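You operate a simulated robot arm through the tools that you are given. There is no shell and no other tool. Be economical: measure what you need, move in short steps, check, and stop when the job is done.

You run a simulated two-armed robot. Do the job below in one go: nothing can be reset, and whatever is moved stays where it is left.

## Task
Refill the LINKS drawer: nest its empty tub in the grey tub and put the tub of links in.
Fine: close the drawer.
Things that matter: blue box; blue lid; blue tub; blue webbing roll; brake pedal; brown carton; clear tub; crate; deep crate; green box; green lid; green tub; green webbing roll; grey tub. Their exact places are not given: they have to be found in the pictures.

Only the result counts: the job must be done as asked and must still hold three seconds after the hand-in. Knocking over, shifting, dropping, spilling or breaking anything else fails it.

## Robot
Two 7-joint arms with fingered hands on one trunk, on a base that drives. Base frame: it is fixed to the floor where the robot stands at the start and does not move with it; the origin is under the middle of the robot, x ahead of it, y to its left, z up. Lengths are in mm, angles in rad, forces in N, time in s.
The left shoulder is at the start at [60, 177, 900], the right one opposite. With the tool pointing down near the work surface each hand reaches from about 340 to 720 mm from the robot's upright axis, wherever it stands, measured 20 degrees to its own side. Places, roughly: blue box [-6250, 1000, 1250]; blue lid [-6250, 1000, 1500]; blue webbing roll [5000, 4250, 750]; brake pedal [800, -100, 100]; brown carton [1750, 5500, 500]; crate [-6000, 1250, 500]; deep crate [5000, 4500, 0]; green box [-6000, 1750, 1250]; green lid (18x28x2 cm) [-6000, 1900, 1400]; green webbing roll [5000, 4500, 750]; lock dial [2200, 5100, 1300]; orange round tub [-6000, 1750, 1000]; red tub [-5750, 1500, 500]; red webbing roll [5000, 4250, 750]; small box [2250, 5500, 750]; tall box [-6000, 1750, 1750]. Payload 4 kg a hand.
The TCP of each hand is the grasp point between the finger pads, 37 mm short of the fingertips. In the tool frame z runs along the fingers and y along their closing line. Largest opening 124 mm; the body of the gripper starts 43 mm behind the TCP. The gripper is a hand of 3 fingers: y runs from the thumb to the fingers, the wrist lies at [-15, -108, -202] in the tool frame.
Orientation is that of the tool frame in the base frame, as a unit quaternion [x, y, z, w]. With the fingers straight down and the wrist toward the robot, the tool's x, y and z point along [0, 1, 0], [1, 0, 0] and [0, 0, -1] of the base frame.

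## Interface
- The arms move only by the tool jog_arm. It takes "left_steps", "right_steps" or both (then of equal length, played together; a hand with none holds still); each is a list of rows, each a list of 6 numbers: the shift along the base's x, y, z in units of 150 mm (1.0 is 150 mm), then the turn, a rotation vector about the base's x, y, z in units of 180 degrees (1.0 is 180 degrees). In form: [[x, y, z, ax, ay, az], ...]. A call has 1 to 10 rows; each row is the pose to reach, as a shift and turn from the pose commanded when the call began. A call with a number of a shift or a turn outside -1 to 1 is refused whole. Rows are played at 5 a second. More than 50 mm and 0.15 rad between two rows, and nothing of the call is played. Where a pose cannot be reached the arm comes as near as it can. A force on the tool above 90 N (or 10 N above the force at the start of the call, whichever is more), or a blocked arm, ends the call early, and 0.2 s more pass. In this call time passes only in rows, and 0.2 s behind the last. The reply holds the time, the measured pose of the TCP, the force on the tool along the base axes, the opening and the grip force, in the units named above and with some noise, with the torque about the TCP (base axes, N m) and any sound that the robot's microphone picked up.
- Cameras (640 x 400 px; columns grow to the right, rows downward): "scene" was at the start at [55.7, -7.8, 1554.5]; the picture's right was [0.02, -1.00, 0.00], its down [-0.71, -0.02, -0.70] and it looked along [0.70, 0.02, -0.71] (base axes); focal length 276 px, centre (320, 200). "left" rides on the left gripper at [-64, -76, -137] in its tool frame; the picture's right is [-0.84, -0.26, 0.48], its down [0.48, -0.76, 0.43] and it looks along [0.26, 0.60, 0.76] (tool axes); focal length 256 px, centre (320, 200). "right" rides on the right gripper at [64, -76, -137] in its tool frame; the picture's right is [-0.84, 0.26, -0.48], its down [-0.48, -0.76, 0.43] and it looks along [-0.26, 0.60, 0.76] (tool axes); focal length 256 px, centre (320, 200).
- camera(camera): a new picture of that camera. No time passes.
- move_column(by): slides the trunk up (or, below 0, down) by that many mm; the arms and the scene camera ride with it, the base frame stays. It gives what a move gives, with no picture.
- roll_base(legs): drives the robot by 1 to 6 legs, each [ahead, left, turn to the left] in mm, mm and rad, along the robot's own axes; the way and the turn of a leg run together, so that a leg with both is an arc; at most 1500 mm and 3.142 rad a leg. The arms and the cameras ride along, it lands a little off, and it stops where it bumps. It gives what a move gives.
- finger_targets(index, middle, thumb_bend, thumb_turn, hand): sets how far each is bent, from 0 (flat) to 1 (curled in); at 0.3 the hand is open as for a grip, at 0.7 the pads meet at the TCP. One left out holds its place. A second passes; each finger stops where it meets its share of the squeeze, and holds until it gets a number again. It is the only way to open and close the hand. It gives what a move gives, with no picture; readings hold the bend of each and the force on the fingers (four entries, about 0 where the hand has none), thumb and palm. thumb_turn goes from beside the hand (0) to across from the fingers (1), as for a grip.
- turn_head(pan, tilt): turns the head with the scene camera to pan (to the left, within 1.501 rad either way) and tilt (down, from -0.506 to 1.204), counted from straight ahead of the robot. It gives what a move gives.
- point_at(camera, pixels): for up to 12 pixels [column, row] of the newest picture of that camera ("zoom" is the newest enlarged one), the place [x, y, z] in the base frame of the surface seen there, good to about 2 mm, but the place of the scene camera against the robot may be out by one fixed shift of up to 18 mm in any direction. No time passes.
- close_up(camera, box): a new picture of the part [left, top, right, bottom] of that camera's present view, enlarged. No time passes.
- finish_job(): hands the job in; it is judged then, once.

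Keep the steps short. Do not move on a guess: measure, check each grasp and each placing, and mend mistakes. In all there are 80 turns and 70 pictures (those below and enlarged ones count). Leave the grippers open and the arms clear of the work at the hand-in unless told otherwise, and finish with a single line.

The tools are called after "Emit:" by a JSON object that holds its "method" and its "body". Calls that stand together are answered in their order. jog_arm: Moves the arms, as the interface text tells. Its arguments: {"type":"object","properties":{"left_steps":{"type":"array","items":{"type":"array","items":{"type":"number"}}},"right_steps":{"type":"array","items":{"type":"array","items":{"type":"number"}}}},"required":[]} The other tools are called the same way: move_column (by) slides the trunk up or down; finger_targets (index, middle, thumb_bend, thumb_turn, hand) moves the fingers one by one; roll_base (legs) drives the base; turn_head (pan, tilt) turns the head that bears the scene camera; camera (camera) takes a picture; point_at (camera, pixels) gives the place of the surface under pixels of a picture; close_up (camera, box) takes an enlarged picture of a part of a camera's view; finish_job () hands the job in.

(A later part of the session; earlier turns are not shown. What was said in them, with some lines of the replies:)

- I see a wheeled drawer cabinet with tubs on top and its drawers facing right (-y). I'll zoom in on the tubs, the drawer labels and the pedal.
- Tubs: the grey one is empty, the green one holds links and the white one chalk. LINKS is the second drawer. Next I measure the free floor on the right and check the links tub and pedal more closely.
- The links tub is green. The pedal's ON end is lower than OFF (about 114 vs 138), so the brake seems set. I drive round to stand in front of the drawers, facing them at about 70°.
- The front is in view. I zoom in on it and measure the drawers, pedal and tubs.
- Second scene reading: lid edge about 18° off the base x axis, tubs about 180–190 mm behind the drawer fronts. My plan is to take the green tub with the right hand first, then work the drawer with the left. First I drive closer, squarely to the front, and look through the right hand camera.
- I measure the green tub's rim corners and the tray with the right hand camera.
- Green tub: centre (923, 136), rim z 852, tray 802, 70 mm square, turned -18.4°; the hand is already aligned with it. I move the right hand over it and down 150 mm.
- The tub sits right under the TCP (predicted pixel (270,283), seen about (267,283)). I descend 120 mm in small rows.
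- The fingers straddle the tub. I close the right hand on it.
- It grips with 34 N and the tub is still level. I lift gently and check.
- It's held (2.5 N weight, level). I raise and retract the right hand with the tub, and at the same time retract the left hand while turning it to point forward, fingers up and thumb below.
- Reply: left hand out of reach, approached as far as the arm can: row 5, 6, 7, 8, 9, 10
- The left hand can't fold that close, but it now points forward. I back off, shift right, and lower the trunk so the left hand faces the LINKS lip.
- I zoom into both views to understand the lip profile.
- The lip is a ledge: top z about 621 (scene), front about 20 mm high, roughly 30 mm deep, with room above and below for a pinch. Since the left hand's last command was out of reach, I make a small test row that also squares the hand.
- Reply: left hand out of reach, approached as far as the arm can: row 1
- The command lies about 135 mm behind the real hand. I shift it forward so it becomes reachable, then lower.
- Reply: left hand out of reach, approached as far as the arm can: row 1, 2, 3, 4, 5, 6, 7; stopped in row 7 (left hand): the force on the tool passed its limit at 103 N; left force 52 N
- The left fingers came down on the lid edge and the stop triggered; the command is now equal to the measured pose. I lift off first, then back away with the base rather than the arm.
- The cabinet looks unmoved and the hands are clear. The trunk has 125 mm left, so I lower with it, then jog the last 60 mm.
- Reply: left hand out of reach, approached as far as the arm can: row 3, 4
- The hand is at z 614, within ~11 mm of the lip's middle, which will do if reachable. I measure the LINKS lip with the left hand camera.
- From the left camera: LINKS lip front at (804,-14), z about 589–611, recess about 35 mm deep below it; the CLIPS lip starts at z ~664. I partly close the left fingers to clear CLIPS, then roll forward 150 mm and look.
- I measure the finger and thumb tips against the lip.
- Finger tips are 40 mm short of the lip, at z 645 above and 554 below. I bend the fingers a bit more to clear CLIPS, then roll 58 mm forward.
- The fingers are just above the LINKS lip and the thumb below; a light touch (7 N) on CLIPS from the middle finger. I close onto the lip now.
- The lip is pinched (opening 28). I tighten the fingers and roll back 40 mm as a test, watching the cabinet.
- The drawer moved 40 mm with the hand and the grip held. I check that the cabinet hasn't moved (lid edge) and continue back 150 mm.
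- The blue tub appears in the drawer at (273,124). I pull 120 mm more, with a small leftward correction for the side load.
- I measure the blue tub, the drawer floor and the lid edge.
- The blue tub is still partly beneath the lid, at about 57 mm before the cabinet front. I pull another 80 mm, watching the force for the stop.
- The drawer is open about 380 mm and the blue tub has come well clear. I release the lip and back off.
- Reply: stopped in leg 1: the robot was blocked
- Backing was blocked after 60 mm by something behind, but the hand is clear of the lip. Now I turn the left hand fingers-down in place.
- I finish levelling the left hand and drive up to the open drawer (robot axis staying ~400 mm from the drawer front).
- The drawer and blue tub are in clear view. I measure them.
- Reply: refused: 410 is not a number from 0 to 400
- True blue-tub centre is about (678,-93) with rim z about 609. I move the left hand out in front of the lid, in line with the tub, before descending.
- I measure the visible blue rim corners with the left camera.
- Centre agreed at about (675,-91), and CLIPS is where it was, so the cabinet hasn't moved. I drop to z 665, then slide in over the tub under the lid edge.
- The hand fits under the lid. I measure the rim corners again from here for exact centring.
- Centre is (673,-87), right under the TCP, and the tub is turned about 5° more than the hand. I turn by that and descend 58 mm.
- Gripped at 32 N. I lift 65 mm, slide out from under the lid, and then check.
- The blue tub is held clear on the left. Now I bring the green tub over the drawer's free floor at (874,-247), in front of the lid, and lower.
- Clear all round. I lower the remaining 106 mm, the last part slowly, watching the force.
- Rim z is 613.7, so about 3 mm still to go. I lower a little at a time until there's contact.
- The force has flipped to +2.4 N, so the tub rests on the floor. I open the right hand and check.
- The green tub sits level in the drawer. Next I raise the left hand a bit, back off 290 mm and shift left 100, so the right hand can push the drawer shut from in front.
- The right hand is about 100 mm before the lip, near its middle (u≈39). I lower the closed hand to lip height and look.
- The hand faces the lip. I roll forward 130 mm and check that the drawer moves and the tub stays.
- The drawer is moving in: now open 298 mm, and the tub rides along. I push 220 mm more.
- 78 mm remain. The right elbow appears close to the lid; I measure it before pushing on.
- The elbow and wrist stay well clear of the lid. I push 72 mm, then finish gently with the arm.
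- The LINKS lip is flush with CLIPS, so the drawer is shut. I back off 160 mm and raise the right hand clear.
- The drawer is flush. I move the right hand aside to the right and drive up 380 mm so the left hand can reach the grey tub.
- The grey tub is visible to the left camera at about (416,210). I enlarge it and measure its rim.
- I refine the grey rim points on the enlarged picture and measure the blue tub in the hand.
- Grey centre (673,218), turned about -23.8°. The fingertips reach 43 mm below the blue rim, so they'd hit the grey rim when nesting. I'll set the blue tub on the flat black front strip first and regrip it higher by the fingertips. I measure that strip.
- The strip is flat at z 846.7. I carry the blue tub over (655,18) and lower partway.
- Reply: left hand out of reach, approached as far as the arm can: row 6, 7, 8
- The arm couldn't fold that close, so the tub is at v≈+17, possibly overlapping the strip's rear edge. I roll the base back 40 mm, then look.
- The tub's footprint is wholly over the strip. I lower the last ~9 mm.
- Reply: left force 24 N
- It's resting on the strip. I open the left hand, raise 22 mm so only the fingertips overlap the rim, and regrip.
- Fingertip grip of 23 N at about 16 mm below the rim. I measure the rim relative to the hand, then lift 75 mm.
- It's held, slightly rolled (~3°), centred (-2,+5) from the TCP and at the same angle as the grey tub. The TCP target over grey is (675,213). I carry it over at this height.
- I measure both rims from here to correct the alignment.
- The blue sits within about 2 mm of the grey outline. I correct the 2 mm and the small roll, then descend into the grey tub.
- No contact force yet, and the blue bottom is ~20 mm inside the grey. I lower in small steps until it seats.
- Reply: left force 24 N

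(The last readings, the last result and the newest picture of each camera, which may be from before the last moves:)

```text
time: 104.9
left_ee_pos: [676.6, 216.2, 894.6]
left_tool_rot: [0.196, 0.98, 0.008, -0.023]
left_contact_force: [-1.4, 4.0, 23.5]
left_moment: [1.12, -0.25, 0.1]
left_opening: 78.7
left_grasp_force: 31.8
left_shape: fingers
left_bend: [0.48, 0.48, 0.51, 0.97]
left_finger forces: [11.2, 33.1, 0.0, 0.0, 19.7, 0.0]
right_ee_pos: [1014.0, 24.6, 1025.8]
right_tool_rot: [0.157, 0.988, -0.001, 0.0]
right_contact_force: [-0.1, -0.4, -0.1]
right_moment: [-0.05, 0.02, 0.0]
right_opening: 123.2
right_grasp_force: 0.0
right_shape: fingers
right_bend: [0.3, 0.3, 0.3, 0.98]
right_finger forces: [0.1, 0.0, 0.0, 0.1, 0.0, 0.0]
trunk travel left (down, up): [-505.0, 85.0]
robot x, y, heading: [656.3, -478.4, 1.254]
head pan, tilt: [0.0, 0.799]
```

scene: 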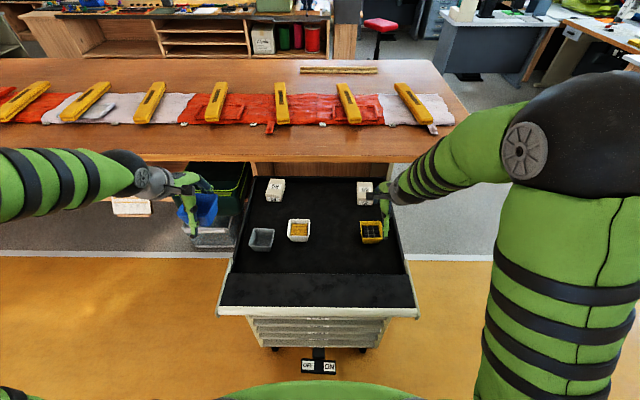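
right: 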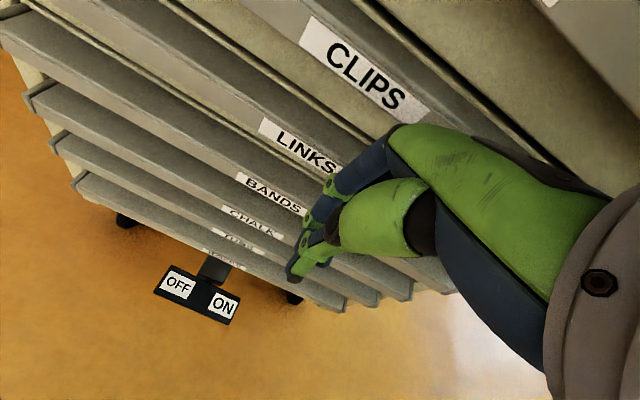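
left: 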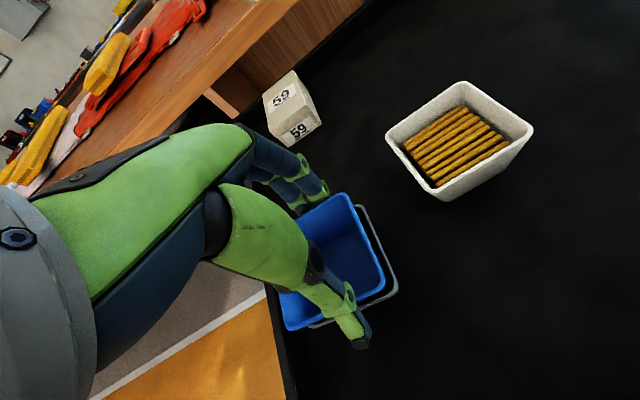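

The middle fingertip touches the grey rim with the blue ~26 mm inside, so only a few mm remain. I raise 3 mm to free the rim, then release so it settles.

Emit:
{"method": "jog_arm", "body": {"left_steps": [[0, 0, 0.022, 0, 0, 0]]}}

Emit:
{"method": "finger_targets", "body": {"hand": "left", "index": 0.42, "middle": 0.42, "thumb_bend": 0.44}}

Emit:
{"method": "finger_targets", "body": {"hand": "left", "index": 0.3, "middle": 0.3, "thumb_bend": 0.3}}

Emit:
{"method": "jog_arm", "body": {"left_steps": [[0, 0, 0.2, 0, 0, 0], [0, 0, 0.45, 0, 0, 0], [0, 0, 0.7, 0, 0, 0], [0, 0, 0.95, 0, 0, 0]]}}

Emit:
{"method": "camera", "body": {"camera": "left"}}

```text
time: 105.3
left_ee_pos: [675.2, 213.0, 896.1]
left_tool_rot: [0.198, 0.98, 0.005, -0.024]
left_contact_force: [-1.1, 4.2, 18.4]
left_moment: [1.02, -0.17, 0.14]
left_opening: 77.9
left_grasp_force: 29.0
left_shape: fingers
left_bend: [0.48, 0.48, 0.51, 0.97]
left_finger forces: [11.6, 27.8, 0.0, 0.0, 18.9, 0.1]
right_ee_pos: [1013.4, 26.6, 1025.8]
right_tool_rot: [0.157, 0.988, 0.0, 0.0]
right_contact_force: [-0.1, -0.3, -0.6]
right_moment: [-0.01, 0.0, 0.0]
right_opening: 123.1
right_grasp_force: 0.0
right_shape: fingers
right_bend: [0.3, 0.3, 0.3, 0.98]
right_finger forces: [0.0, 0.0, 0.1, 0.1, 0.1, 0.0]
trunk travel left (down, up): [-505.0, 85.0]
robot x, y, heading: [659.9, -475.3, 1.259]
head pan, tilt: [0.0, 0.799]
```

```text
time: 106.3
left_ee_pos: [674.7, 212.9, 894.0]
left_tool_rot: [0.197, 0.98, 0.005, -0.024]
left_contact_force: [-0.5, -0.3, 1.0]
left_moment: [0.01, 0.02, -0.01]
left_opening: 83.8
left_grasp_force: 0.0
left_shape: fingers
left_bend: [0.42, 0.42, 0.44, 0.97]
left_finger forces: [0.0, 0.0, 0.0, 0.1, 0.0, 0.0]
right_ee_pos: [1014.1, 25.0, 1024.3]
right_tool_rot: [0.157, 0.988, 0.0, 0.0]
right_contact_force: [-0.3, -0.7, -0.8]
right_moment: [0.01, -0.02, 0.0]
right_opening: 123.3
right_grasp_force: 0.1
right_shape: fingers
right_bend: [0.3, 0.3, 0.3, 0.98]
right_finger forces: [0.0, 0.0, 0.1, 0.0, 0.0, 0.0]
trunk travel left (down, up): [-505.0, 85.0]
robot x, y, heading: [659.8, -475.2, 1.258]
head pan, tilt: [0.0, 0.799]
```

```text
time: 107.3
left_ee_pos: [675.7, 213.2, 894.6]
left_tool_rot: [0.197, 0.98, 0.005, -0.023]
left_contact_force: [-0.7, 0.4, 0.0]
left_moment: [0.01, 0.02, 0.0]
left_opening: 123.2
left_grasp_force: 0.1
left_shape: fingers
left_bend: [0.3, 0.3, 0.3, 0.97]
left_finger forces: [0.0, 0.1, 0.0, 0.0, 0.0, 0.0]
right_ee_pos: [1013.5, 26.8, 1025.3]
right_tool_rot: [0.157, 0.988, -0.001, 0.0]
right_contact_force: [0.3, -0.5, -0.7]
right_moment: [0.0, 0.02, -0.01]
right_opening: 123.1
right_grasp_force: 0.0
right_shape: fingers
right_bend: [0.3, 0.3, 0.3, 0.98]
right_finger forces: [0.0, 0.0, 0.0, 0.0, 0.0, 0.0]
trunk travel left (down, up): [-505.0, 85.0]
robot x, y, heading: [657.9, -474.2, 1.253]
head pan, tilt: [0.0, 0.799]
```

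```text
time: 108.3
left_ee_pos: [672.4, 212.5, 1036.6]
left_tool_rot: [0.196, 0.98, 0.006, -0.023]
left_contact_force: [0.6, -0.4, 0.3]
left_moment: [0.04, 0.0, 0.01]
left_opening: 123.3
left_grasp_force: 0.0
left_shape: fingers
left_bend: [0.3, 0.3, 0.3, 0.98]
left_finger forces: [0.0, 0.0, 0.0, 0.1, 0.0, 0.1]
right_ee_pos: [1014.2, 24.8, 1024.7]
right_tool_rot: [0.157, 0.988, -0.002, 0.0]
right_contact_force: [-0.6, -0.3, -0.3]
right_moment: [-0.02, -0.02, -0.01]
right_opening: 123.1
right_grasp_force: 0.0
right_shape: fingers
right_bend: [0.3, 0.3, 0.3, 0.98]
right_finger forces: [0.1, 0.0, 0.0, 0.0, 0.1, 0.0]
trunk travel left (down, up): [-505.0, 85.0]
robot x, y, heading: [660.5, -475.1, 1.254]
head pan, tilt: [0.0, 0.799]
```

```text
3 pictures are left
```

left: 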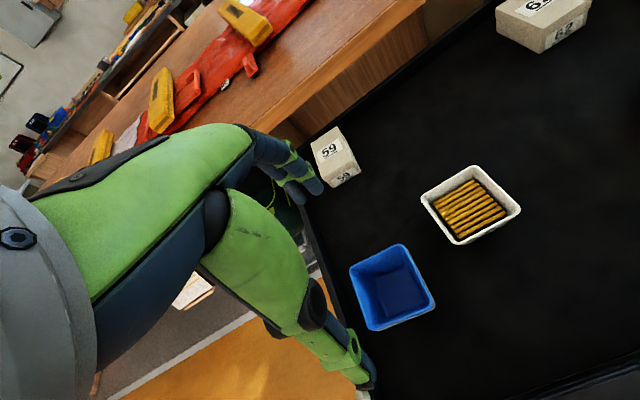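

The blue tub sits in the grey. I measure its rim for seating and level.

Emit:
{"method": "point_at", "body": {"camera": "left", "pixels": [[352, 268], [401, 247], [432, 302], [374, 328], [405, 314], [418, 318], [395, 327]]}}

Emit:
{"method": "close_up", "body": {"camera": "left", "box": [330, 230, 450, 345]}}

```text
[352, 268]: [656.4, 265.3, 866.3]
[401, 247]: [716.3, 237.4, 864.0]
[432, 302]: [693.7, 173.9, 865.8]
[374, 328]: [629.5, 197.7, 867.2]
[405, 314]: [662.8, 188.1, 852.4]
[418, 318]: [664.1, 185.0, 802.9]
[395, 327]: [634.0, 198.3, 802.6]
```

```text
3.48 times, centred on (390, 288) of left
```

zoom: 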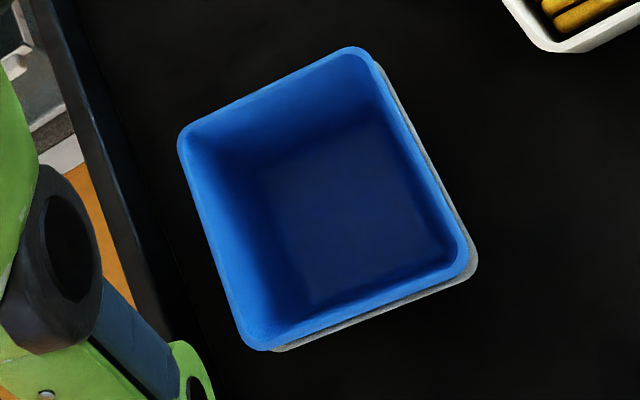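

Nested and level (rim z 864–867, grey 852), with the grey in place. I back the arms away and take one last look.

Emit:
{"method": "roll_base", "body": {"legs": [[-330, 0, 0]]}}

Emit:
{"method": "camera", "body": {"camera": "scene"}}

```text
time: 110.5
left_ee_pos: [570.5, -101.0, 1035.6]
left_tool_rot: [0.198, 0.98, 0.006, -0.023]
left_contact_force: [-0.3, -0.2, 0.3]
left_moment: [-0.01, 0.01, 0.02]
left_opening: 123.5
left_grasp_force: 0.1
left_shape: fingers
left_bend: [0.3, 0.3, 0.3, 0.98]
left_finger forces: [0.0, 0.0, 0.0, 0.0, 0.0, 0.0]
right_ee_pos: [911.5, -289.7, 1026.0]
right_tool_rot: [0.159, 0.987, 0.0, 0.0]
right_contact_force: [-0.4, 0.4, 0.5]
right_moment: [0.01, 0.02, 0.01]
right_opening: 123.4
right_grasp_force: 0.1
right_shape: fingers
right_bend: [0.3, 0.3, 0.3, 0.98]
right_finger forces: [0.1, 0.0, 0.0, 0.0, 0.0, 0.1]
trunk travel left (down, up): [-505.0, 85.0]
robot x, y, heading: [552.7, -792.5, 1.255]
head pan, tilt: [0.0, 0.799]
```

```text
1 pictures are left
```

scene: 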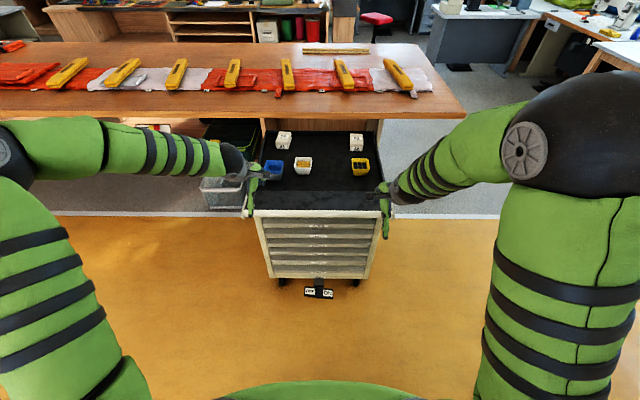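

The drawer is shut, the blue tub is nested in the grey, the other items are in place, and the hands are open and clear. I hand it in.

Emit:
{"method": "finish_job", "body": {}}

```text
The job is handed in.
```

The green tub of links is in the LINKS drawer, the drawer's empty blue tub is nested in the grey tub, and the drawer is closed; I handed the job in without seeing a result.
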